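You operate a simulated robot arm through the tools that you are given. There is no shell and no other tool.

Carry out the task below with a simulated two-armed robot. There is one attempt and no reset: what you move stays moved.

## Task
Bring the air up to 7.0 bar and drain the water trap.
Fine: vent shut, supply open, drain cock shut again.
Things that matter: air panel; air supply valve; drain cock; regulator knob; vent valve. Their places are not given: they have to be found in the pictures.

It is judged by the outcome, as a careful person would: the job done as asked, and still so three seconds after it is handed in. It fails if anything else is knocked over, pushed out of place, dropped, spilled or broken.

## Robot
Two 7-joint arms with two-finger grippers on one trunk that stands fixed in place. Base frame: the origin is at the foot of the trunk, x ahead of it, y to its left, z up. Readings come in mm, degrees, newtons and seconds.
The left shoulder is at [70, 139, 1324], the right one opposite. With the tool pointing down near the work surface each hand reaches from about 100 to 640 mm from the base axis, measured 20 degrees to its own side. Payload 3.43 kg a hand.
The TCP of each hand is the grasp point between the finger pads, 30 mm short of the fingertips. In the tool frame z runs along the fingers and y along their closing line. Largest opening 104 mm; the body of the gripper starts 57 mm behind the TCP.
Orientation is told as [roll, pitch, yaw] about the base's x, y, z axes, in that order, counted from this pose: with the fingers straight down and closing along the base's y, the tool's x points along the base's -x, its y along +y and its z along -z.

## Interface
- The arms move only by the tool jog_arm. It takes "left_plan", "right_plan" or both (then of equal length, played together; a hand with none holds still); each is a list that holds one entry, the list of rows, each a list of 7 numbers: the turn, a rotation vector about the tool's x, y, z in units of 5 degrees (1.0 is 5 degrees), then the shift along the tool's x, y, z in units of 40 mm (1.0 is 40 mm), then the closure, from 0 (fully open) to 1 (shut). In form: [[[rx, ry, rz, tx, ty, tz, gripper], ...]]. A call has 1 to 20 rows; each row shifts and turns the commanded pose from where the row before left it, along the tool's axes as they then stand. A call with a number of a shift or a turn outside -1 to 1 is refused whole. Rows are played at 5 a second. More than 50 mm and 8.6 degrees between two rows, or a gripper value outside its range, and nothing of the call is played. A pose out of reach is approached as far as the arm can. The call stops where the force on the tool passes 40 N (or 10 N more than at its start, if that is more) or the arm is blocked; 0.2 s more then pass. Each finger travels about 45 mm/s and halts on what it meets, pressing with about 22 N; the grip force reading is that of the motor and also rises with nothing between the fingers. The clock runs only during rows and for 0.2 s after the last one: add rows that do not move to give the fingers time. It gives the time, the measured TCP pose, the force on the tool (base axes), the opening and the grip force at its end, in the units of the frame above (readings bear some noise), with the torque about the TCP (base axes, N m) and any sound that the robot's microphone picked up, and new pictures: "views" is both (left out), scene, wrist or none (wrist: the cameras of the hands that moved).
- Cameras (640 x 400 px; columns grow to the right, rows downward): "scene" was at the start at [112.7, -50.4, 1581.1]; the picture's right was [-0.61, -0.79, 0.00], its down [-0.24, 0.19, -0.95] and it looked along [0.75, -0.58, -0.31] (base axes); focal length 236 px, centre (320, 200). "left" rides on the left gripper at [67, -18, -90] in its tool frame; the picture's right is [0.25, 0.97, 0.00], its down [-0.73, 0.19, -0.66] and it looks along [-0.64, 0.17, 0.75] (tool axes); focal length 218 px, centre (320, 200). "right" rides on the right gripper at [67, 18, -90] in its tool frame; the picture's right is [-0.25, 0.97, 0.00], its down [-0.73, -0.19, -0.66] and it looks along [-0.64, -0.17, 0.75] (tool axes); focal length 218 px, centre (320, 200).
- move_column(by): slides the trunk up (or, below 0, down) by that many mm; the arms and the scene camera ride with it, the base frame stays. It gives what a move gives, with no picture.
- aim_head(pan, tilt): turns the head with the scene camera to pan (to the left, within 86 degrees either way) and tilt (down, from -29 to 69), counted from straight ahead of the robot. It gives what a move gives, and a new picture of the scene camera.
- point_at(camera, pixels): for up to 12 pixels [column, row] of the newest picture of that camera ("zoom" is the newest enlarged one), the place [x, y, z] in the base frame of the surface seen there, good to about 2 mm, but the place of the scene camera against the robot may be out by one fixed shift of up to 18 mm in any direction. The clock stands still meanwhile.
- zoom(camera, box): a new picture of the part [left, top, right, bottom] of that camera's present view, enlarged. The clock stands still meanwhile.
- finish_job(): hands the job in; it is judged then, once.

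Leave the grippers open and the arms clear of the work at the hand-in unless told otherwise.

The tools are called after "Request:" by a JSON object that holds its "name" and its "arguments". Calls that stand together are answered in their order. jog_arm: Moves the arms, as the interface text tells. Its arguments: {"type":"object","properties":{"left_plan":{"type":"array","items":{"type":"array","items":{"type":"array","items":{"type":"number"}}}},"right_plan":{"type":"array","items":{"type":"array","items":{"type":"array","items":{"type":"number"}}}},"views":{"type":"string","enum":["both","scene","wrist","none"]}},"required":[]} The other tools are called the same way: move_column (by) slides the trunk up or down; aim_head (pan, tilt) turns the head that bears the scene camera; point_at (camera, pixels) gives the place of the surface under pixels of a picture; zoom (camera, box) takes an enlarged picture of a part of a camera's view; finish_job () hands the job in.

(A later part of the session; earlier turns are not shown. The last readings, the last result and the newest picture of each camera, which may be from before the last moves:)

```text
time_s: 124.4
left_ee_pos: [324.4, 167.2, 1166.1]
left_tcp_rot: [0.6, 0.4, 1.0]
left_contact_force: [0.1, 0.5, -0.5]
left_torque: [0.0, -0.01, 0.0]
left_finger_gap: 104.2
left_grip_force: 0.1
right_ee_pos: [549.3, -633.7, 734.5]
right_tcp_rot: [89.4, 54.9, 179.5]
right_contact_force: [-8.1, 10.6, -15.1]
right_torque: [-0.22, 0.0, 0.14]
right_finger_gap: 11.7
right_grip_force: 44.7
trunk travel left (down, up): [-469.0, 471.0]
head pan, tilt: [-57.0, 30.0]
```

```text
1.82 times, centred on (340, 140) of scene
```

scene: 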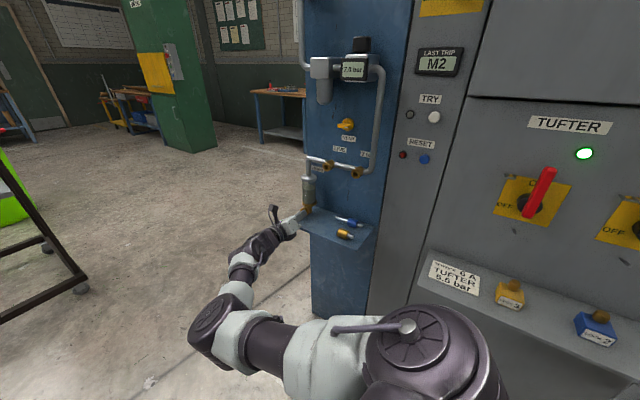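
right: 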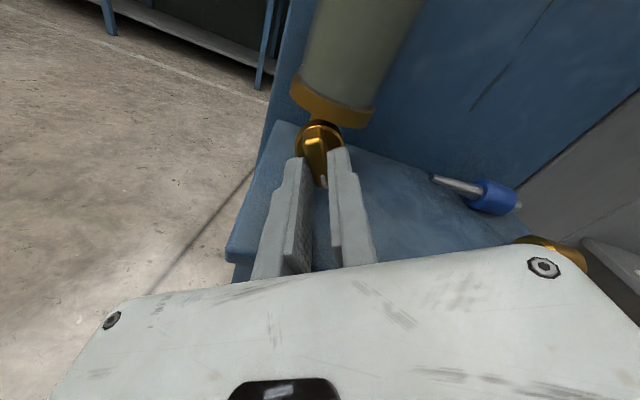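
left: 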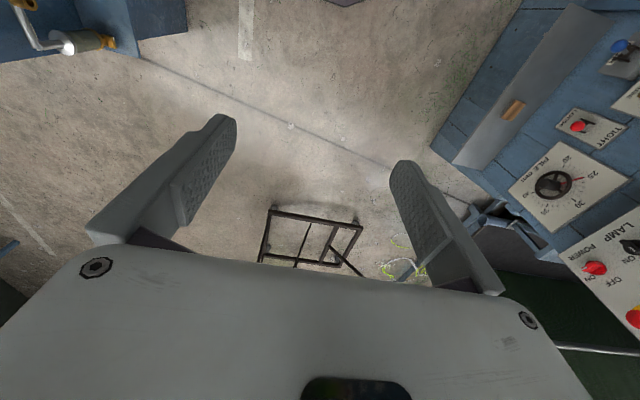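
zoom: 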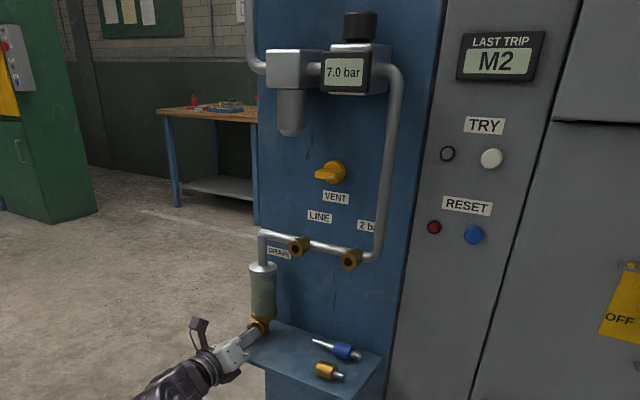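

Turned ~55°, still gauge 7.0. I continue 35° to fully open.

Request:
{"name": "jog_arm", "arguments": {"right_plan": [[[0, 0, 1, 0, 0, 0, 1], [0, 0, 1, 0, 0, 0, 1], [0, 0, 1, 0, 0, 0, 1], [0, 0, 1, 0, 0, 0, 1], [0, 0, 1, 0, 0, 0, 1], [0, 0, 1, 0, 0, 0, 1], [0, 0, 1, 0, 0, 0, 1], [0, 0, 0, 0, 0, 0, 1], [0, 0, 0, 0, 0, 0, 1]]], "views": "both"}}

Request:
{"name": "zoom", "arguments": {"camera": "scene", "box": [285, 130, 365, 240]}}

```text
time_s: 126.4
left_ee_pos: [324.2, 165.5, 1165.2]
left_tcp_rot: [0.5, 0.5, 1.0]
left_contact_force: [0.1, 0.5, 0.0]
left_torque: [0.03, 0.01, 0.05]
left_finger_gap: 103.9
left_grip_force: 0.0
right_ee_pos: [549.7, -632.3, 733.7]
right_tcp_rot: [24.6, 89.5, 114.6]
right_contact_force: [0.4, 7.5, -14.6]
right_torque: [0.8, -0.02, 0.0]
right_finger_gap: 11.8
right_grip_force: 45.3
trunk travel left (down, up): [-469.0, 471.0]
head pan, tilt: [-57.0, 30.0]
```

scene: 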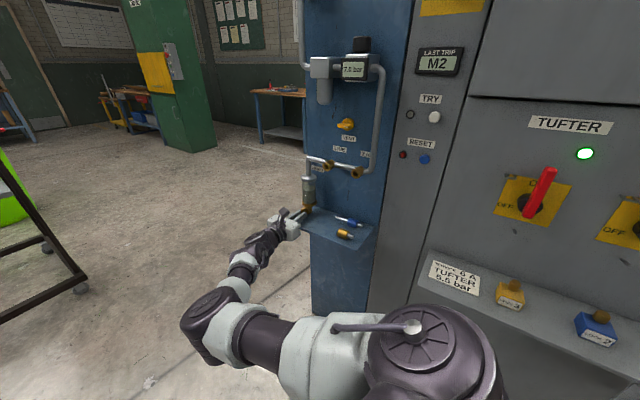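
right: 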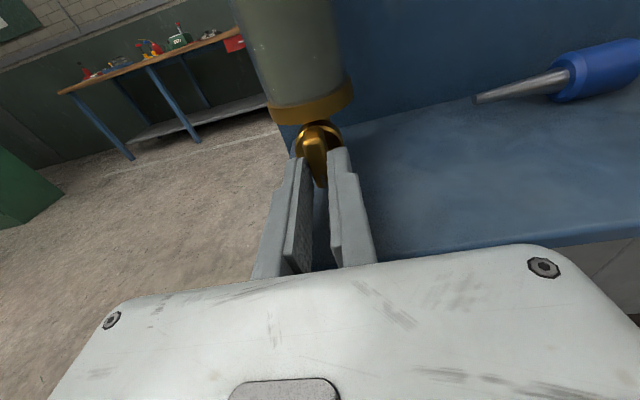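

```text
3.64 times, centred on (325, 185) of scene
```

zoom: 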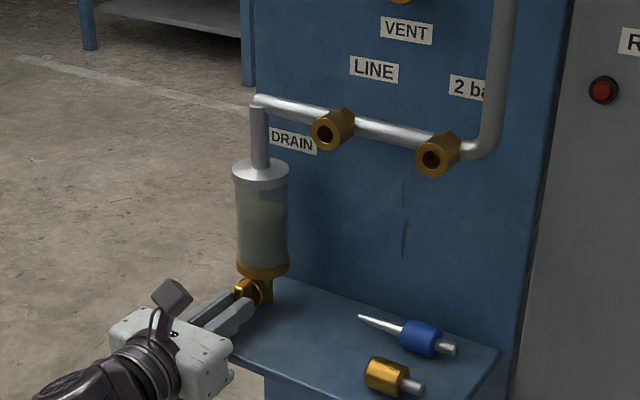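

The bar is vertical (open). I wait 3 s and compare the water level.

Request:
{"name": "jog_arm", "arguments": {"right_plan": [[[0, 0, 0.4, 0, 0, 0, 1], [0, 0, 0, 0, 0, 0, 1], [0, 0, 0, 0, 0, 0, 1], [0, 0, 0, 0, 0, 0, 1], [0, 0, 0, 0, 0, 0, 1], [0, 0, 0, 0, 0, 0, 1], [0, 0, 0, 0, 0, 0, 1], [0, 0, 0, 0, 0, 0, 1], [0, 0, 0, 0, 0, 0, 1], [0, 0, 0, 0, 0, 0, 1], [0, 0, 0, 0, 0, 0, 1], [0, 0, 0, 0, 0, 0, 1], [0, 0, 0, 0, 0, 0, 1], [0, 0, 0, 0, 0, 0, 1], [0, 0, 0, 0, 0, 0, 1]]], "views": "both"}}

Request:
{"name": "zoom", "arguments": {"camera": "scene", "box": [285, 130, 365, 240]}}

Request:
{"name": "zoom", "arguments": {"camera": "scene", "box": [320, 40, 390, 90]}}

```text
time_s: 129.6
left_ee_pos: [322.9, 167.3, 1165.0]
left_tcp_rot: [0.5, 0.5, 1.0]
left_contact_force: [0.0, 0.0, 0.5]
left_torque: [0.02, 0.01, -0.01]
left_finger_gap: 103.8
left_grip_force: 0.1
right_ee_pos: [549.7, -633.8, 733.5]
right_tcp_rot: [-80.3, 88.1, 9.8]
right_contact_force: [7.1, 2.2, -9.7]
right_torque: [0.17, 0.04, 0.13]
right_finger_gap: 11.7
right_grip_force: 45.5
trunk travel left (down, up): [-469.0, 471.0]
head pan, tilt: [-57.0, 30.0]
```

scene: 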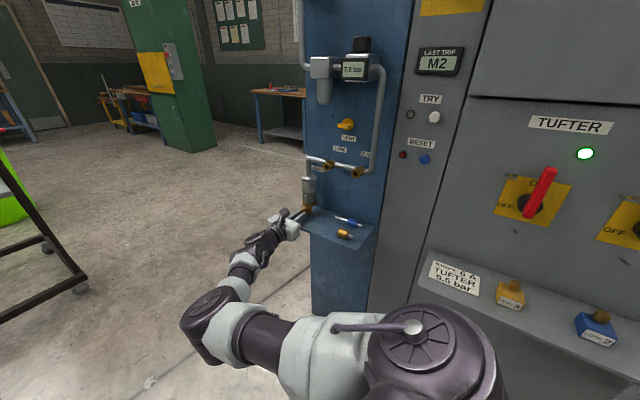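
right: 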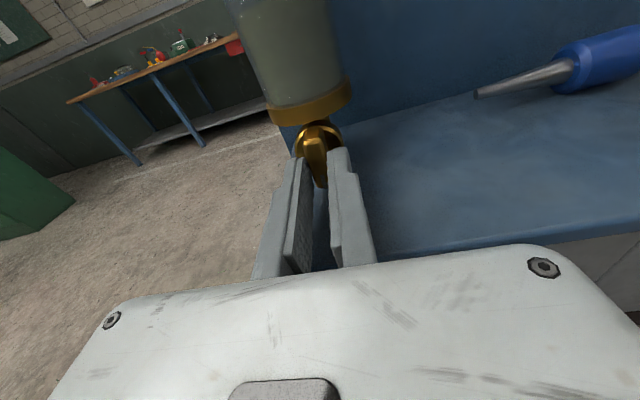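

```text
3.64 times, centred on (325, 185) of scene
```

zoom: 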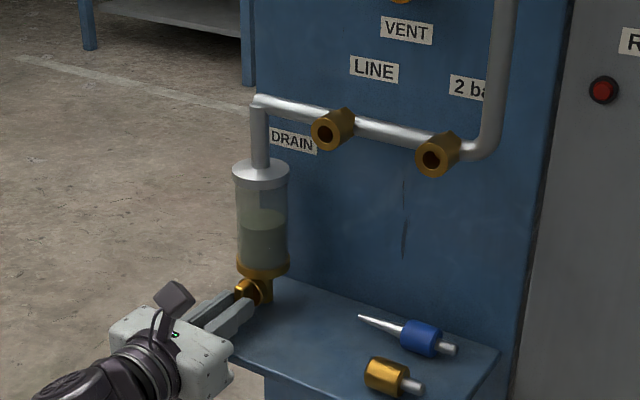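

```text
8.00 times, centred on (355, 65) of scene
```

zoom: 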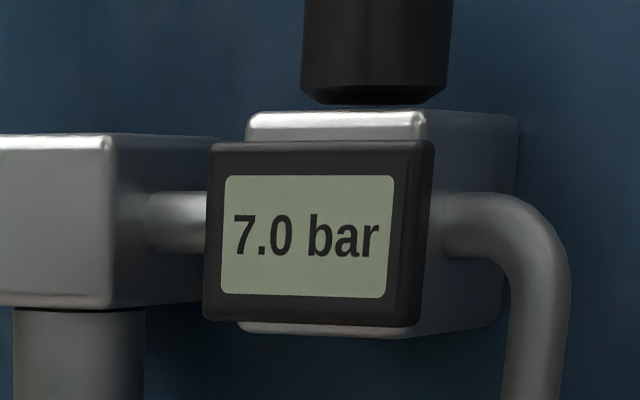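

The level is falling (top of water from row ~200 to ~228 in the zoom); gauge 7.0. I wait 4 s more twice.

Request:
{"name": "jog_arm", "arguments": {"right_plan": [[[0, 0, 0, 0, 0, 0, 1], [0, 0, 0, 0, 0, 0, 1], [0, 0, 0, 0, 0, 0, 1], [0, 0, 0, 0, 0, 0, 1], [0, 0, 0, 0, 0, 0, 1], [0, 0, 0, 0, 0, 0, 1], [0, 0, 0, 0, 0, 0, 1], [0, 0, 0, 0, 0, 0, 1], [0, 0, 0, 0, 0, 0, 1], [0, 0, 0, 0, 0, 0, 1], [0, 0, 0, 0, 0, 0, 1], [0, 0, 0, 0, 0, 0, 1], [0, 0, 0, 0, 0, 0, 1], [0, 0, 0, 0, 0, 0, 1], [0, 0, 0, 0, 0, 0, 1], [0, 0, 0, 0, 0, 0, 1], [0, 0, 0, 0, 0, 0, 1], [0, 0, 0, 0, 0, 0, 1], [0, 0, 0, 0, 0, 0, 1], [0, 0, 0, 0, 0, 0, 1]]], "views": "none"}}

Request:
{"name": "jog_arm", "arguments": {"right_plan": [[[0, 0, 0, 0, 0, 0, 1], [0, 0, 0, 0, 0, 0, 1], [0, 0, 0, 0, 0, 0, 1], [0, 0, 0, 0, 0, 0, 1], [0, 0, 0, 0, 0, 0, 1], [0, 0, 0, 0, 0, 0, 1], [0, 0, 0, 0, 0, 0, 1], [0, 0, 0, 0, 0, 0, 1], [0, 0, 0, 0, 0, 0, 1], [0, 0, 0, 0, 0, 0, 1], [0, 0, 0, 0, 0, 0, 1], [0, 0, 0, 0, 0, 0, 1], [0, 0, 0, 0, 0, 0, 1], [0, 0, 0, 0, 0, 0, 1], [0, 0, 0, 0, 0, 0, 1], [0, 0, 0, 0, 0, 0, 1], [0, 0, 0, 0, 0, 0, 1], [0, 0, 0, 0, 0, 0, 1], [0, 0, 0, 0, 0, 0, 1], [0, 0, 0, 0, 0, 0, 1]]], "views": "both"}}

Request:
{"name": "zoom", "arguments": {"camera": "scene", "box": [285, 150, 345, 230]}}

Request:
{"name": "zoom", "arguments": {"camera": "scene", "box": [320, 40, 390, 90]}}

```text
time_s: 133.8
left_ee_pos: [323.5, 167.2, 1164.6]
left_tcp_rot: [0.5, 0.5, 1.1]
left_contact_force: [0.7, -0.7, 0.4]
left_torque: [-0.02, 0.05, 0.0]
left_finger_gap: 104.0
left_grip_force: 0.0
right_ee_pos: [551.4, -633.9, 734.9]
right_tcp_rot: [-79.9, 88.1, 10.1]
right_contact_force: [9.2, -2.3, -4.1]
right_torque: [0.14, 0.01, 0.15]
right_finger_gap: 11.7
right_grip_force: 45.2
trunk travel left (down, up): [-469.0, 471.0]
head pan, tilt: [-57.0, 30.0]
```

```text
time_s: 138.0
left_ee_pos: [324.0, 167.7, 1164.9]
left_tcp_rot: [0.5, 0.5, 1.0]
left_contact_force: [-1.4, -0.2, -1.0]
left_torque: [0.0, 0.01, 0.01]
left_finger_gap: 103.7
left_grip_force: 0.2
right_ee_pos: [549.5, -634.0, 733.4]
right_tcp_rot: [-80.2, 88.3, 10.0]
right_contact_force: [10.8, -3.7, -3.4]
right_torque: [0.05, 0.03, 0.18]
right_finger_gap: 11.8
right_grip_force: 44.9
trunk travel left (down, up): [-469.0, 471.0]
head pan, tilt: [-57.0, 30.0]
```

scene: 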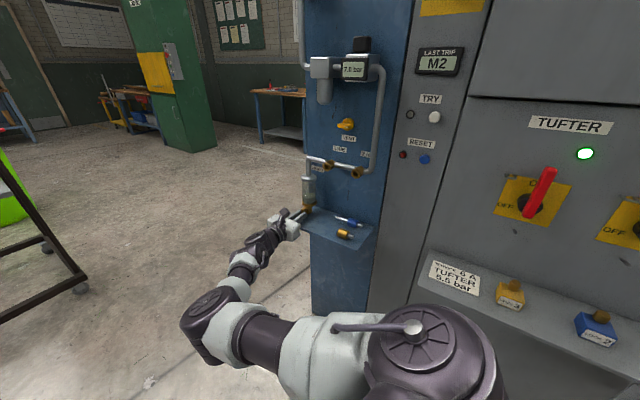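
right: 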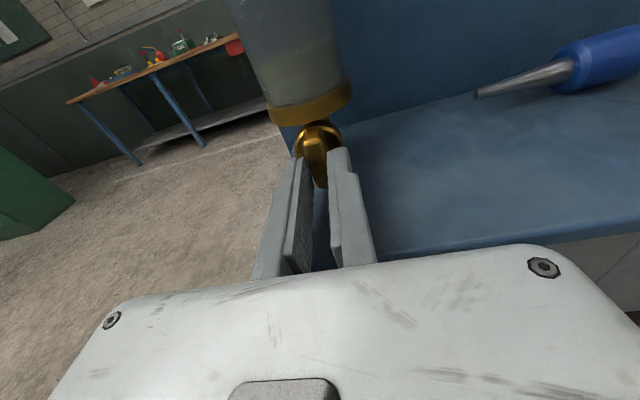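

```text
5.00 times, centred on (315, 190) of scene
```

zoom: 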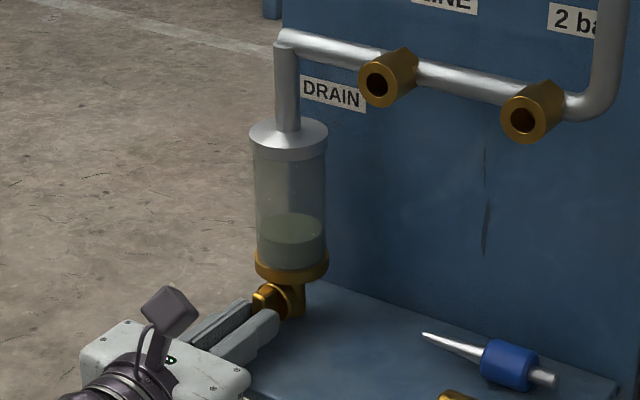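

```text
8.00 times, centred on (355, 65) of scene
```

zoom: 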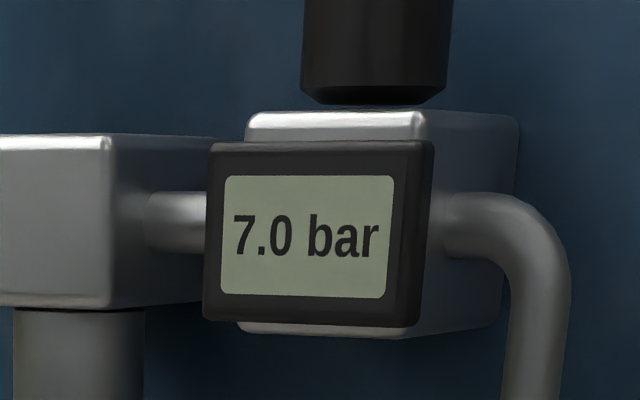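

Still some water (surface at row ~228 of the zoom, bottom at ~270). I wait about 8 s more.

Request:
{"name": "jog_arm", "arguments": {"right_plan": [[[0, 0, 0, 0, 0, 0, 1], [0, 0, 0, 0, 0, 0, 1], [0, 0, 0, 0, 0, 0, 1], [0, 0, 0, 0, 0, 0, 1], [0, 0, 0, 0, 0, 0, 1], [0, 0, 0, 0, 0, 0, 1], [0, 0, 0, 0, 0, 0, 1], [0, 0, 0, 0, 0, 0, 1], [0, 0, 0, 0, 0, 0, 1], [0, 0, 0, 0, 0, 0, 1], [0, 0, 0, 0, 0, 0, 1], [0, 0, 0, 0, 0, 0, 1], [0, 0, 0, 0, 0, 0, 1], [0, 0, 0, 0, 0, 0, 1], [0, 0, 0, 0, 0, 0, 1], [0, 0, 0, 0, 0, 0, 1], [0, 0, 0, 0, 0, 0, 1], [0, 0, 0, 0, 0, 0, 1], [0, 0, 0, 0, 0, 0, 1], [0, 0, 0, 0, 0, 0, 1]]], "views": "none"}}

Request:
{"name": "jog_arm", "arguments": {"right_plan": [[[0, 0, 0, 0, 0, 0, 1], [0, 0, 0, 0, 0, 0, 1], [0, 0, 0, 0, 0, 0, 1], [0, 0, 0, 0, 0, 0, 1], [0, 0, 0, 0, 0, 0, 1], [0, 0, 0, 0, 0, 0, 1], [0, 0, 0, 0, 0, 0, 1], [0, 0, 0, 0, 0, 0, 1], [0, 0, 0, 0, 0, 0, 1], [0, 0, 0, 0, 0, 0, 1], [0, 0, 0, 0, 0, 0, 1], [0, 0, 0, 0, 0, 0, 1], [0, 0, 0, 0, 0, 0, 1], [0, 0, 0, 0, 0, 0, 1], [0, 0, 0, 0, 0, 0, 1], [0, 0, 0, 0, 0, 0, 1], [0, 0, 0, 0, 0, 0, 1], [0, 0, 0, 0, 0, 0, 1], [0, 0, 0, 0, 0, 0, 1], [0, 0, 0, 0, 0, 0, 1]]], "views": "both"}}

Request:
{"name": "zoom", "arguments": {"camera": "scene", "box": [285, 150, 345, 230]}}

```text
time_s: 142.2
left_ee_pos: [324.1, 166.9, 1165.8]
left_tcp_rot: [0.5, 0.6, 1.0]
left_contact_force: [-0.4, 0.7, 0.2]
left_torque: [0.01, 0.01, 0.02]
left_finger_gap: 104.4
left_grip_force: 0.1
right_ee_pos: [549.4, -633.8, 733.5]
right_tcp_rot: [-80.1, 88.2, 10.0]
right_contact_force: [12.0, -4.7, -3.3]
right_torque: [0.01, 0.01, 0.2]
right_finger_gap: 11.9
right_grip_force: 44.7
trunk travel left (down, up): [-469.0, 471.0]
head pan, tilt: [-57.0, 30.0]
```

```text
time_s: 146.4
left_ee_pos: [323.4, 168.2, 1164.7]
left_tcp_rot: [0.6, 0.5, 1.0]
left_contact_force: [-0.2, -0.5, -0.1]
left_torque: [0.0, -0.01, 0.02]
left_finger_gap: 104.1
left_grip_force: 0.2
right_ee_pos: [549.5, -633.7, 734.3]
right_tcp_rot: [-80.1, 88.2, 10.0]
right_contact_force: [10.8, -4.6, -2.9]
right_torque: [0.09, 0.02, 0.17]
right_finger_gap: 11.9
right_grip_force: 44.9
trunk travel left (down, up): [-469.0, 471.0]
head pan, tilt: [-57.0, 30.0]
```

scene: 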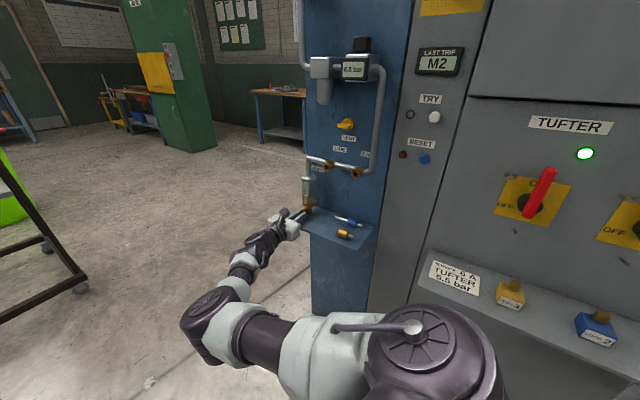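
right: 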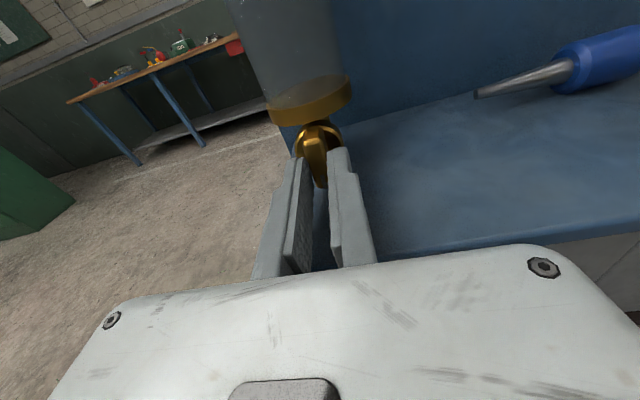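

```text
5.00 times, centred on (315, 190) of scene
```

zoom: 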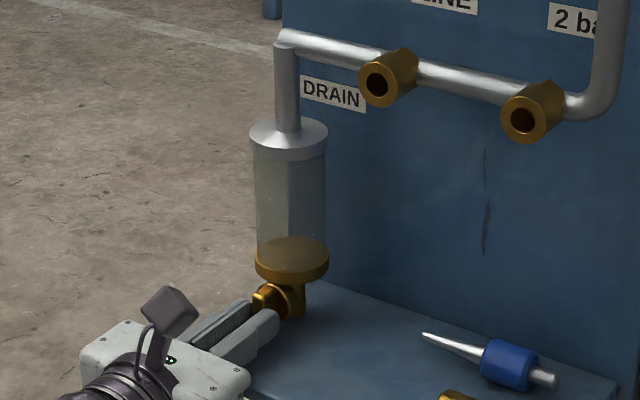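

The trap is empty (the gauge dips now that air bleeds through). I turn the drain cock back 90° to shut.

Request:
{"name": "jog_arm", "arguments": {"right_plan": [[[0, 0, -1, 0, 0, 0, 1], [0, 0, -1, 0, 0, 0, 1], [0, 0, -1, 0, 0, 0, 1], [0, 0, -1, 0, 0, 0, 1], [0, 0, -1, 0, 0, 0, 1], [0, 0, -1, 0, 0, 0, 1], [0, 0, -1, 0, 0, 0, 1], [0, 0, -1, 0, 0, 0, 1], [0, 0, -1, 0, 0, 0, 1], [0, 0, -1, 0, 0, 0, 1], [0, 0, -1, 0, 0, 0, 1], [0, 0, -1, 0, 0, 0, 1], [0, 0, -1, 0, 0, 0, 1], [0, 0, -1, 0, 0, 0, 1], [0, 0, -1, 0, 0, 0, 1], [0, 0, -1, 0, 0, 0, 1], [0, 0, -1, 0, 0, 0, 1], [0, 0, -1, 0, 0, 0, 1], [0, 0, -0.5, 0, 0, 0, 1]]], "views": "both"}}

Request:
{"name": "zoom", "arguments": {"camera": "scene", "box": [285, 30, 395, 250]}}

```text
time_s: 150.4
left_ee_pos: [323.9, 167.8, 1165.9]
left_tcp_rot: [0.5, 0.4, 1.0]
left_contact_force: [-0.3, -0.3, -0.3]
left_torque: [-0.01, 0.01, 0.01]
left_finger_gap: 104.0
left_grip_force: 0.2
right_ee_pos: [548.9, -632.6, 735.4]
right_tcp_rot: [89.7, -0.6, -179.9]
right_contact_force: [5.2, 0.2, -4.6]
right_torque: [-0.12, -0.54, -0.76]
right_finger_gap: 11.9
right_grip_force: 45.1
trunk travel left (down, up): [-469.0, 471.0]
head pan, tilt: [-57.0, 30.0]
```

scene: 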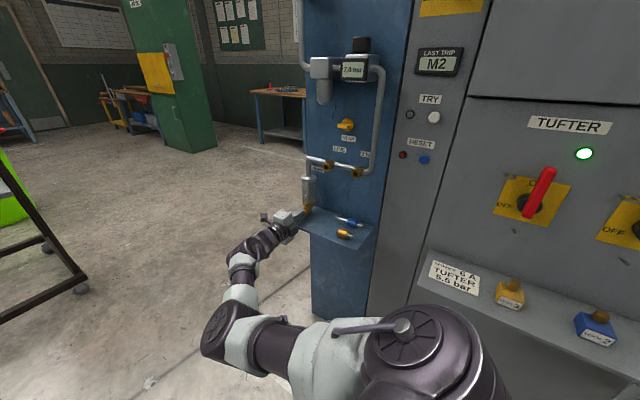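
right: 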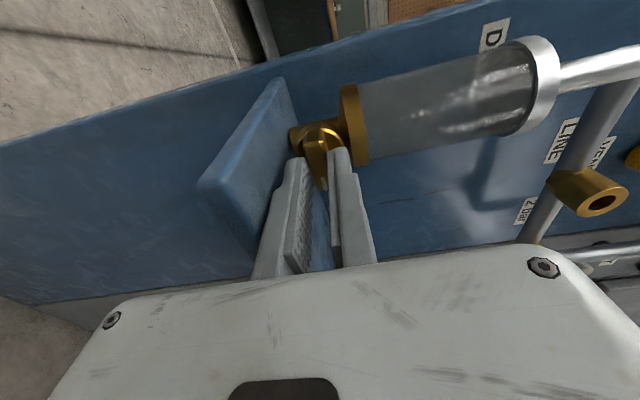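

```text
1.82 times, centred on (340, 140) of scene
```

zoom: 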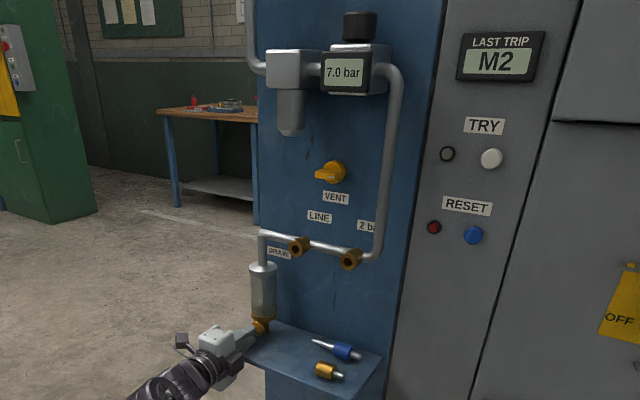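

Gauge back at 7.0, trap empty. One more 5° push to the closed stop, then open slightly (14–15 mm, because of shelf and ring) and withdraw straight.

Request:
{"name": "jog_arm", "arguments": {"right_plan": [[[0, 0, -1, 0, 0, 0, 1], [0, 0, 0, 0, 0, 0, 1], [0, 0, 0.8, 0, 0, 0, 0.855], [0, 0, 0, 0, 0, 0, 0.855], [0, 0, 0, 0, 0, -0.4, 0.855], [0, 0, 0, 0, 0, -0.7, 0.855], [0, 0, 0, 0, 0, -0.8, 0.855], [0, 0, 0, 0, 0, -0.8, 0.855]]], "views": "both"}}

Request:
{"name": "zoom", "arguments": {"camera": "right", "box": [240, 50, 400, 180]}}

Request:
{"name": "zoom", "arguments": {"camera": "scene", "box": [285, 30, 395, 250]}}

```text
time_s: 152.2
left_ee_pos: [322.1, 170.3, 1166.4]
left_tcp_rot: [0.4, 0.4, 1.0]
left_contact_force: [0.7, 0.4, -0.1]
left_torque: [-0.01, 0.02, 0.01]
left_finger_gap: 104.0
left_grip_force: 0.1
right_ee_pos: [548.0, -523.7, 739.7]
right_tcp_rot: [89.7, -1.6, -180.0]
right_contact_force: [-0.1, -0.3, 0.3]
right_torque: [0.05, 0.02, -0.03]
right_finger_gap: 15.1
right_grip_force: 0.0
trunk travel left (down, up): [-469.0, 471.0]
head pan, tilt: [-57.0, 30.0]
```

scene: 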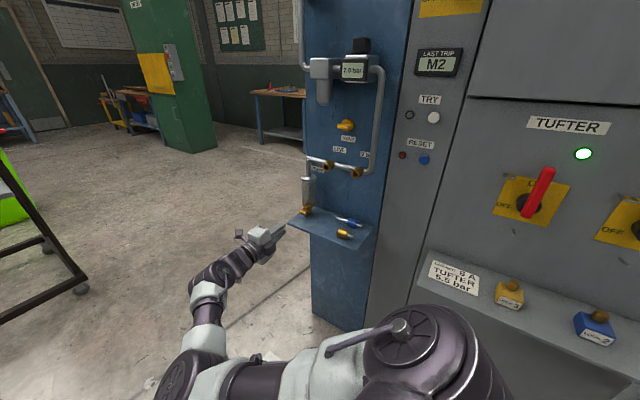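
right: 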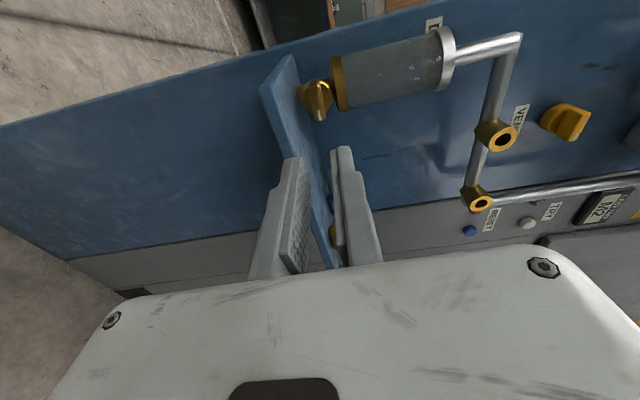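

```text
3.08 times, centred on (320, 115) of right
```

zoom: 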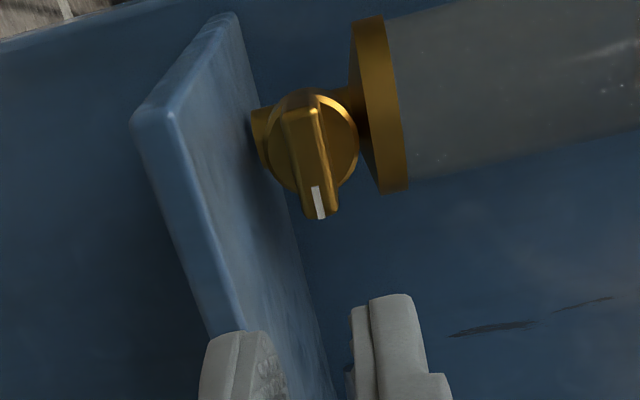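

```text
1.82 times, centred on (340, 140) of scene
```

zoom: 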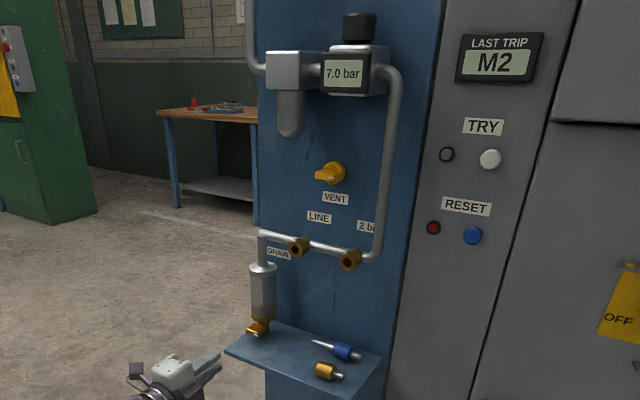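

The trap is empty, gauge 7.0, drain bar horizontal again. I check its angle precisely, as my release may have dragged it a few degrees.

Request:
{"name": "zoom", "arguments": {"camera": "right", "box": [300, 70, 340, 130]}}

Request:
{"name": "point_at", "arguments": {"camera": "zoom", "pixels": [[300, 120], [310, 180], [320, 240], [330, 290], [300, 150], [315, 210], [325, 270], [260, 200], [380, 200]]}}

```text
6.67 times, centred on (320, 100) of right
```

zoom: 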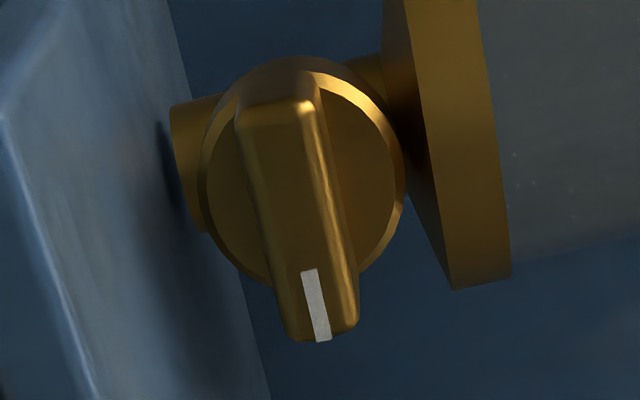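

```text
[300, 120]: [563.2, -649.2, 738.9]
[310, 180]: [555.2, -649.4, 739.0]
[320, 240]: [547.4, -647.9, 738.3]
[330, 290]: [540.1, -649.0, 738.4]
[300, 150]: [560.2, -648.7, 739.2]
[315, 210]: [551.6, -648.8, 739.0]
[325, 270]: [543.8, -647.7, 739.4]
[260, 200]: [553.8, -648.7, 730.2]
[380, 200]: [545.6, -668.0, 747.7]
```

Request:
{"name": "point_at", "arguments": {"camera": "zoom", "pixels": [[316, 140], [341, 290], [322, 175], [335, 255], [246, 150], [277, 290], [311, 290], [318, 325]]}}

```text
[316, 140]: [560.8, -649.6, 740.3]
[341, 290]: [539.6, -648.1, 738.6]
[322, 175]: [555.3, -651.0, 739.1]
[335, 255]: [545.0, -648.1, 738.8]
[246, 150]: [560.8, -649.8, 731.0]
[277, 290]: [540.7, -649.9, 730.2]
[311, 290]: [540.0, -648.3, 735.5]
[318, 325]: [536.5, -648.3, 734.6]
```

The bar is ~3.5° off toward open. I go in again with the hand rolled to just past closed, squeeze (which aligns the bar to the stop), then open without turning and withdraw.

Request:
{"name": "jog_arm", "arguments": {"right_plan": [[[0, 0, -0.5, 0, -0.09, 0.5, 0.855], [0, 0, 0, 0, 0, 0.8, 0.855], [0, 0, 0, 0, 0, 0.8, 0.855], [0, 0, 0, 0, 0, 0.6, 0.855]]], "views": "wrist"}}

```text
time_s: 153.1
left_ee_pos: [321.7, 170.4, 1166.2]
left_tcp_rot: [0.4, 0.4, 1.0]
left_contact_force: [0.1, -0.7, 0.0]
left_torque: [0.02, -0.01, 0.02]
left_finger_gap: 104.2
left_grip_force: 0.1
right_ee_pos: [548.6, -610.2, 729.5]
right_tcp_rot: [89.4, -4.4, -180.0]
right_contact_force: [-4.4, 10.9, 5.3]
right_torque: [0.01, -0.01, 0.19]
right_finger_gap: 10.3
right_grip_force: 0.1
trunk travel left (down, up): [-469.0, 471.0]
head pan, tilt: [-57.0, 30.0]
stopped in row 4 (right hand): the force on the tool passed its limit at 60 N (the readings are from after the stop); the commanded pose is now the measured one
```

right: 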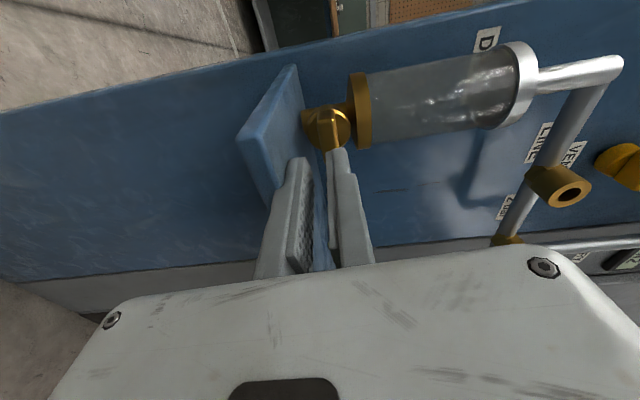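

The upper finger met the bar's front (hand at z 729.5, too low). I back off 40 mm, raise, and look again.

Request:
{"name": "jog_arm", "arguments": {"right_plan": [[[0, 0, 0, 0, 0, -0.5, 0.855], [0, 0, 0, 0, 0, -0.5, 0.855], [0, 0, 0, 0, 0.15, -0.3, 0.855], [0, 0, 0, 0, 0, 0, 0.855], [0, 0, 0, 0, 0, 0, 0.855]]], "views": "both"}}

Request:
{"name": "zoom", "arguments": {"camera": "right", "box": [280, 70, 380, 150]}}

Request:
{"name": "zoom", "arguments": {"camera": "scene", "box": [285, 30, 395, 250]}}

```text
time_s: 154.3
left_ee_pos: [322.5, 168.4, 1167.1]
left_tcp_rot: [0.6, 0.4, 1.0]
left_contact_force: [0.7, 0.0, 0.4]
left_torque: [0.02, 0.0, 0.01]
left_finger_gap: 104.0
left_grip_force: 0.0
right_ee_pos: [548.5, -559.3, 732.9]
right_tcp_rot: [89.3, -4.6, -180.1]
right_contact_force: [0.5, -0.5, -0.1]
right_torque: [-0.02, -0.01, 0.01]
right_finger_gap: 15.0
right_grip_force: 0.1
trunk travel left (down, up): [-469.0, 471.0]
head pan, tilt: [-57.0, 30.0]
```

scene: 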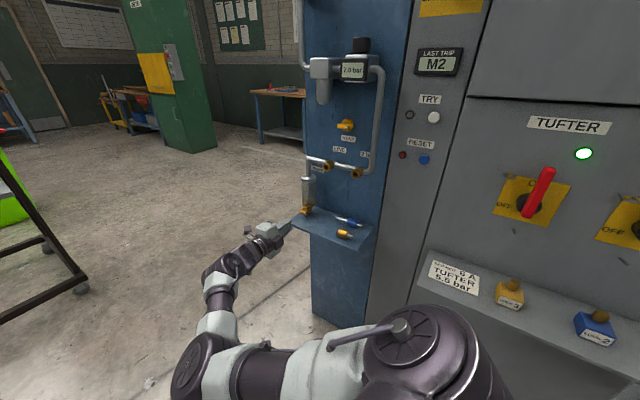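
right: 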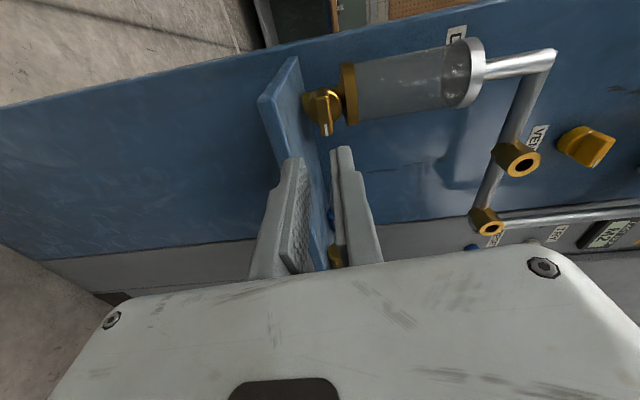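

```text
5.00 times, centred on (330, 110) of right
```

zoom: 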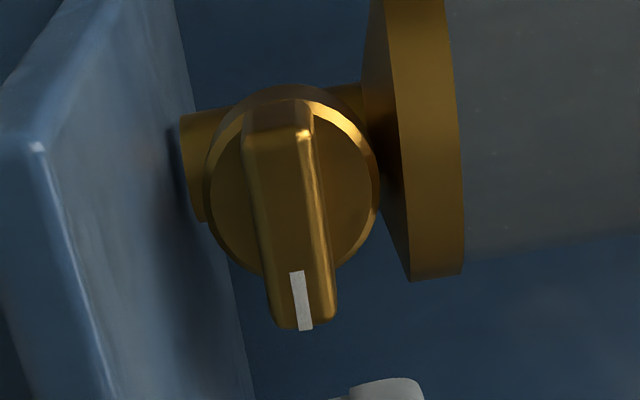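

```text
1.82 times, centred on (340, 140) of scene
```

zoom: 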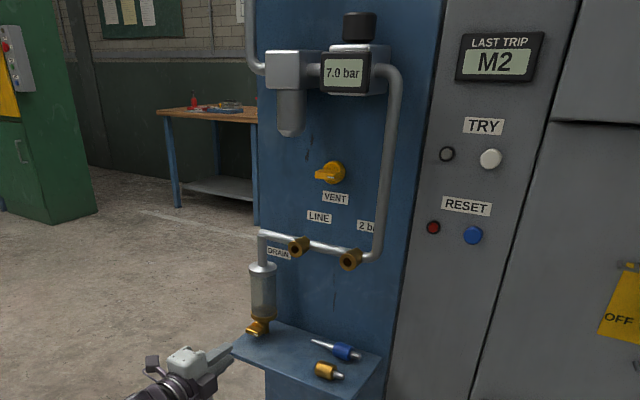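

No harm done: gauge 7.0, cock in place. I measure the bar angle now.

Request:
{"name": "point_at", "arguments": {"camera": "zoom", "pixels": [[307, 160], [328, 290], [312, 190], [322, 260], [250, 160], [270, 290], [296, 280], [304, 325]]}}

```text
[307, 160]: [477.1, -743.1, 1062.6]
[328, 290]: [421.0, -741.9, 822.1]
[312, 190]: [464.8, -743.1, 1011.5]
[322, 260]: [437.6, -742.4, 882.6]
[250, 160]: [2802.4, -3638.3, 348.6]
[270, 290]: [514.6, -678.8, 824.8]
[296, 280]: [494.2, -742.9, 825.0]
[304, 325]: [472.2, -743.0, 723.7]
```

The newest zoom was the scene one; I zoom the right camera again and then measure.

Request:
{"name": "zoom", "arguments": {"camera": "right", "box": [280, 70, 380, 150]}}

Request:
{"name": "point_at", "arguments": {"camera": "zoom", "pixels": [[307, 160], [328, 290], [312, 190], [322, 260], [250, 160], [270, 290], [296, 280], [304, 325]]}}

```text
5.00 times, centred on (330, 110) of right
```

zoom: 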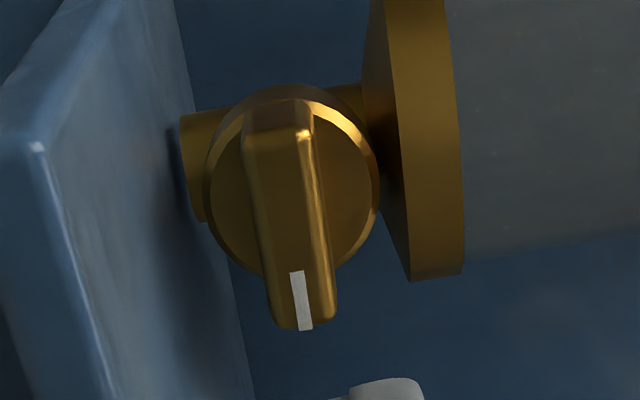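

```text
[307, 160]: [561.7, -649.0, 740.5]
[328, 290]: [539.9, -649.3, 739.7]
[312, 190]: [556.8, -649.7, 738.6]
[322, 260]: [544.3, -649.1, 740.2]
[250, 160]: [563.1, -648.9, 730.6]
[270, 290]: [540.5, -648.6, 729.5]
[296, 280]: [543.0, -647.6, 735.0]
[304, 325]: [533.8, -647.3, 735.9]
```

Only about 2° off. I do one careful squeeze: first raise to z≈736 and advance to y≈−605, then check height before the final advance.

Request:
{"name": "jog_arm", "arguments": {"right_plan": [[[0, 0, 0, 0, 0.09, 0.3, 0.855], [0, 0, 0, 0, 0, 0.7, 0.855], [0, 0, 0, 0, 0, 0, 0.855], [0, 0, 0, 0, 0, 0, 0.855]]], "views": "wrist"}}

Request:
{"name": "zoom", "arguments": {"camera": "right", "box": [250, 70, 410, 200]}}

```text
time_s: 155.3
left_ee_pos: [322.2, 168.3, 1166.2]
left_tcp_rot: [0.7, 0.4, 1.0]
left_contact_force: [-1.0, 0.3, 0.6]
left_torque: [0.06, -0.05, -0.02]
left_finger_gap: 104.0
left_grip_force: 0.0
right_ee_pos: [548.8, -599.8, 735.3]
right_tcp_rot: [89.2, -4.5, -179.9]
right_contact_force: [0.2, -0.4, 0.5]
right_torque: [0.01, 0.01, -0.02]
right_finger_gap: 15.0
right_grip_force: 0.1
trunk travel left (down, up): [-469.0, 471.0]
head pan, tilt: [-57.0, 30.0]
```

right: 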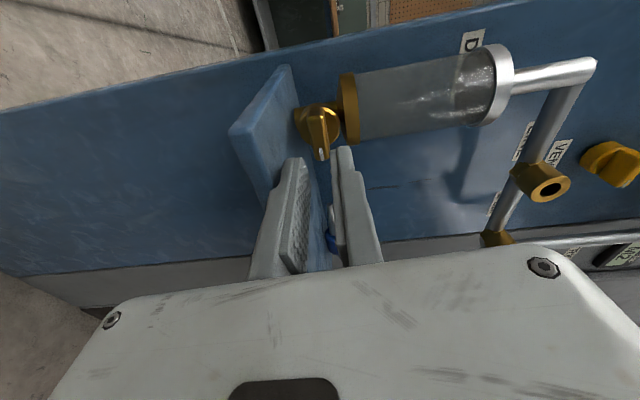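

```text
3.08 times, centred on (330, 135) of right
```

zoom: 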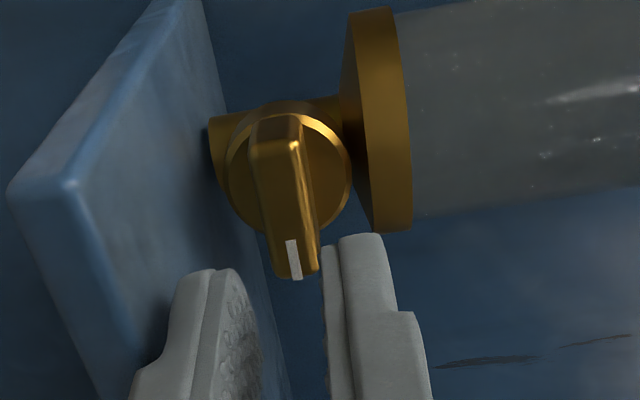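

The bar lies slightly toward the upper finger; I raise 1.5 mm and advance 32 mm slowly.

Request:
{"name": "jog_arm", "arguments": {"right_plan": [[[0, 0, 0, 0, 0.045, 0, 0.85], [0, 0, 0, 0, 0, 0.27, 0.85], [0, 0, 0, 0, 0, 0.27, 0.85], [0, 0, 0, 0, 0, 0.27, 0.85]]], "views": "wrist"}}

Request:
{"name": "zoom", "arguments": {"camera": "right", "box": [250, 90, 410, 220]}}

```text
time_s: 156.3
left_ee_pos: [321.5, 172.5, 1165.3]
left_tcp_rot: [0.3, 0.3, 1.1]
left_contact_force: [-0.2, 0.1, 0.4]
left_torque: [-0.02, -0.02, 0.02]
left_finger_gap: 104.0
left_grip_force: 0.2
right_ee_pos: [550.1, -627.4, 737.3]
right_tcp_rot: [89.1, -4.7, -179.8]
right_contact_force: [-6.3, 28.6, -5.0]
right_torque: [0.33, 0.01, -0.44]
right_finger_gap: 13.7
right_grip_force: 0.1
trunk travel left (down, up): [-469.0, 471.0]
head pan, tilt: [-57.0, 30.0]
```

right: 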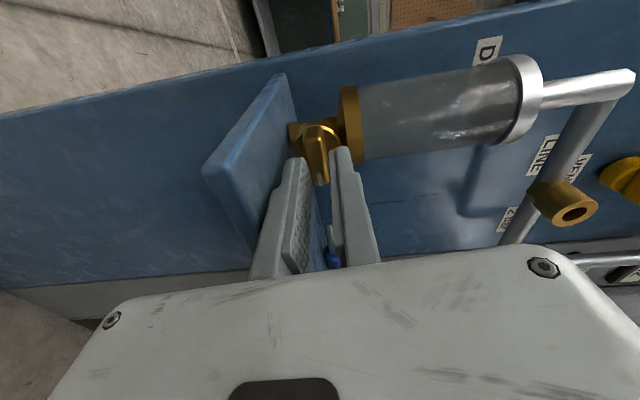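

```text
3.08 times, centred on (330, 155) of right
```

zoom: 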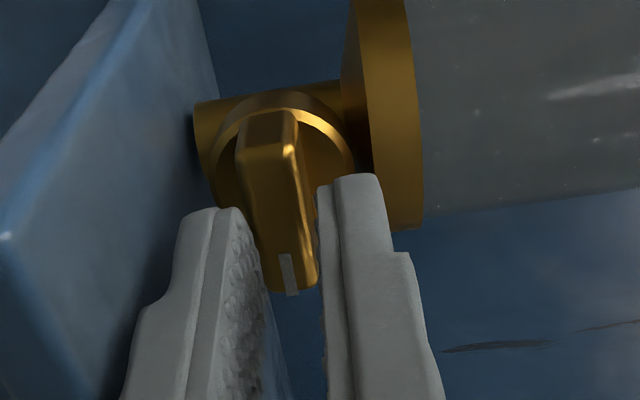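

The upper finger presses the ring (28 N). I back off 5 mm and squeeze from there (bar is between the pads).

Request:
{"name": "jog_arm", "arguments": {"right_plan": [[[0, 0, 0, 0, -0.03, -0.13, 0.86], [0, 0, 0, 0, 0, 0, 1], [0, 0, 0, 0, 0, 0, 1], [0, 0, 0, 0, 0, 0, 1], [0, 0, 0, 0, 0, 0, 1]]], "views": "wrist"}}

Request:
{"name": "zoom", "arguments": {"camera": "right", "box": [250, 90, 410, 220]}}

```text
time_s: 157.5
left_ee_pos: [323.0, 168.1, 1165.7]
left_tcp_rot: [0.5, 0.4, 1.0]
left_contact_force: [0.0, 0.4, -0.6]
left_torque: [-0.03, 0.0, 0.01]
left_finger_gap: 104.0
left_grip_force: 0.0
right_ee_pos: [548.5, -627.6, 736.4]
right_tcp_rot: [89.2, -4.6, 180.0]
right_contact_force: [0.2, -0.7, -0.8]
right_torque: [0.0, 0.0, -0.02]
right_finger_gap: 0.1
right_grip_force: 34.7
trunk travel left (down, up): [-469.0, 471.0]
head pan, tilt: [-57.0, 30.0]
```

right: 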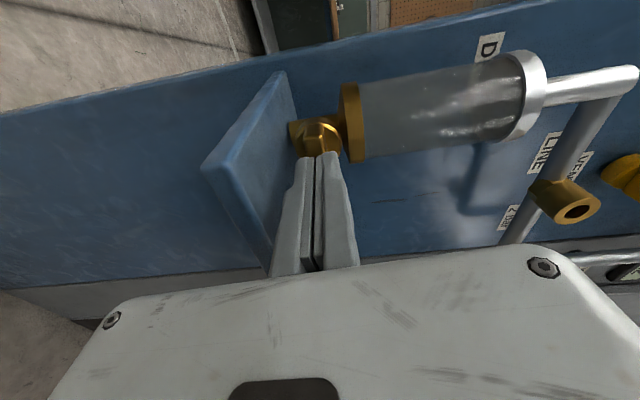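

```text
3.08 times, centred on (330, 155) of right
```

zoom: 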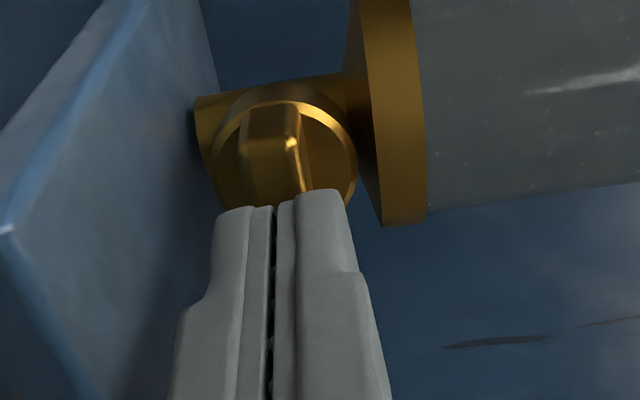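

The pads closed in front of the bar (tips did not reach it). I back off and look at the bar angle again.

Request:
{"name": "jog_arm", "arguments": {"right_plan": [[[0, 0, 0, 0, 0, -0.5, 1], [0, 0, 0, 0, 0, -0.7, 0.86], [0, 0, 0, 0, 0, 0, 0.86], [0, 0, 0, 0, 0, 0, 0.86]]], "views": "wrist"}}

Request:
{"name": "zoom", "arguments": {"camera": "right", "box": [280, 80, 380, 160]}}

```text
time_s: 158.5
left_ee_pos: [321.6, 168.4, 1165.2]
left_tcp_rot: [0.6, 0.4, 1.0]
left_contact_force: [0.0, 0.9, -0.2]
left_torque: [-0.01, -0.01, -0.01]
left_finger_gap: 103.9
left_grip_force: 0.1
right_ee_pos: [549.7, -578.1, 735.7]
right_tcp_rot: [89.1, -4.6, 179.9]
right_contact_force: [-0.2, 0.3, 0.1]
right_torque: [-0.01, -0.02, 0.02]
right_finger_gap: 14.4
right_grip_force: 0.1
trunk travel left (down, up): [-469.0, 471.0]
head pan, tilt: [-57.0, 30.0]
```

right: 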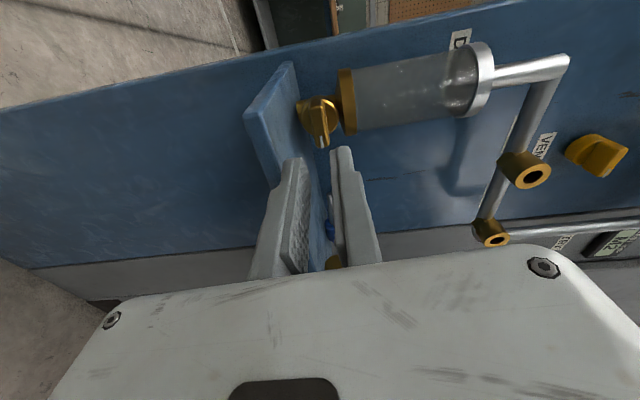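

```text
5.00 times, centred on (330, 120) of right
```

zoom: 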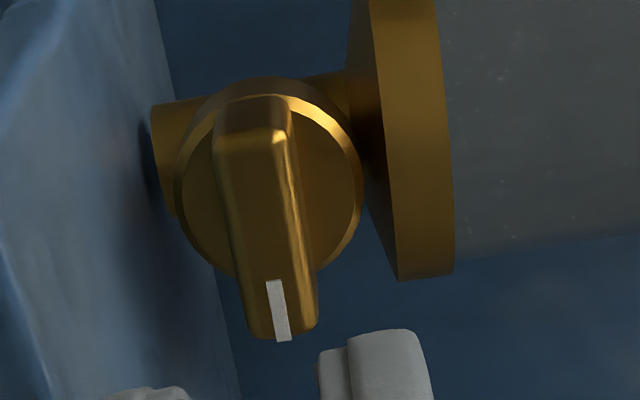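

Request:
{"name": "point_at", "arguments": {"camera": "zoom", "pixels": [[282, 160], [309, 300], [288, 190], [303, 270], [221, 165], [248, 305], [225, 190], [243, 280], [279, 310]]}}

```text
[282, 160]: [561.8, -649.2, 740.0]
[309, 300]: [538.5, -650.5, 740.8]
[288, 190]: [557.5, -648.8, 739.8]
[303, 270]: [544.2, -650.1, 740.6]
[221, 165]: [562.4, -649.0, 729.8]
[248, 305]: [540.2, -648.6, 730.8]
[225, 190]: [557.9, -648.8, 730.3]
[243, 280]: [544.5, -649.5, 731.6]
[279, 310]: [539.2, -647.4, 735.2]
```

The bar is now horizontal within measuring error (tick end slightly up): drain shut. Finally I make sure the supply lever is fully open, since it stood ~4° short. I retreat and raise the trunk.

Request:
{"name": "jog_arm", "arguments": {"right_plan": [[[0, 0, 0, 0, 0, -1, 1], [0, 0, 0, 0, 0, -1, 1], [0, 0, 0, 0, 0, 0, 1]]], "views": "none"}}

Request:
{"name": "move_column", "arguments": {"by": 350}}

Request:
{"name": "aim_head", "arguments": {"pan": -57, "tilt": 25}}

```text
time_s: 159.3
left_ee_pos: [322.3, 167.6, 1164.4]
left_tcp_rot: [0.6, 0.4, 1.0]
left_contact_force: [-0.6, 0.4, 1.0]
left_torque: [-0.01, -0.02, 0.03]
left_finger_gap: 104.1
left_grip_force: 0.2
right_ee_pos: [544.6, -505.8, 741.6]
right_tcp_rot: [89.6, -4.5, 179.4]
right_contact_force: [0.2, -0.7, -0.3]
right_torque: [0.0, 0.01, 0.02]
right_finger_gap: 0.0
right_grip_force: 21.4
trunk travel left (down, up): [-469.0, 471.0]
head pan, tilt: [-57.0, 30.0]
```

```text
time_s: 162.8
left_ee_pos: [323.0, 168.2, 1516.0]
left_tcp_rot: [0.5, 0.4, 0.9]
left_contact_force: [-0.1, -0.8, 0.0]
left_torque: [0.0, -0.01, -0.06]
left_finger_gap: 103.9
left_grip_force: 0.0
right_ee_pos: [544.9, -507.8, 1091.4]
right_tcp_rot: [89.6, -4.6, 179.3]
right_contact_force: [-0.4, 0.4, 0.0]
right_torque: [0.03, 0.0, 0.02]
right_finger_gap: 0.0
right_grip_force: 22.1
trunk travel left (down, up): [-819.0, 121.0]
head pan, tilt: [-57.0, 30.0]
```

```text
time_s: 163.4
left_ee_pos: [321.6, 167.9, 1516.0]
left_tcp_rot: [0.5, 0.4, 1.0]
left_contact_force: [0.6, 0.9, -0.2]
left_torque: [0.0, 0.04, 0.01]
left_finger_gap: 104.1
left_grip_force: 0.0
right_ee_pos: [545.7, -507.1, 1090.5]
right_tcp_rot: [89.6, -4.6, 179.3]
right_contact_force: [0.1, -0.7, 0.4]
right_torque: [0.01, 0.0, 0.01]
right_finger_gap: 0.2
right_grip_force: 22.1
trunk travel left (down, up): [-819.0, 121.0]
head pan, tilt: [-57.0, 25.0]
```

scene: 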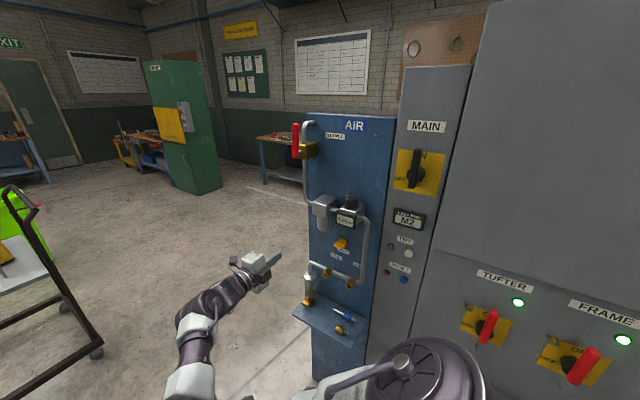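

I measure the lever's tilt in an enlarged scene picture and read the gauge.

Request:
{"name": "zoom", "arguments": {"camera": "scene", "box": [280, 110, 340, 165]}}

Request:
{"name": "point_at", "arguments": {"camera": "zoom", "pixels": [[165, 140], [195, 140], [172, 240], [200, 240], [175, 330], [205, 330], [278, 170], [255, 170], [290, 395], [180, 150]]}}

Request:
{"name": "zoom", "arguments": {"camera": "scene", "box": [325, 190, 385, 260]}}

```text
7.27 times, centred on (310, 138) of scene
```

zoom: 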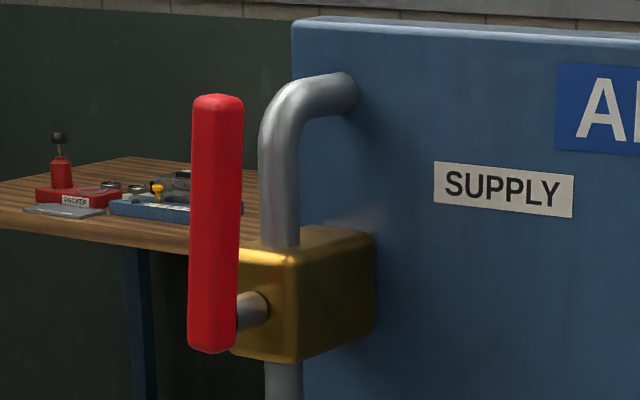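

```text
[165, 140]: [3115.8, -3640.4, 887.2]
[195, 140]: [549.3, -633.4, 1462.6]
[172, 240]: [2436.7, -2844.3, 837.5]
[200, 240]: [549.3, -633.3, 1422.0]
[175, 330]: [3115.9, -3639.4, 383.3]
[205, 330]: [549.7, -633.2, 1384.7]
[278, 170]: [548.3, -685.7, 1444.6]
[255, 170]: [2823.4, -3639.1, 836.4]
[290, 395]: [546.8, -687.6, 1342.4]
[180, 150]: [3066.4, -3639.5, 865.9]
```

```text
5.71 times, centred on (355, 225) of scene
```

zoom: 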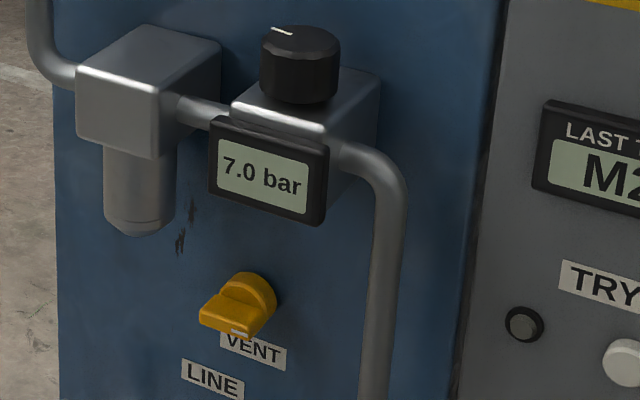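

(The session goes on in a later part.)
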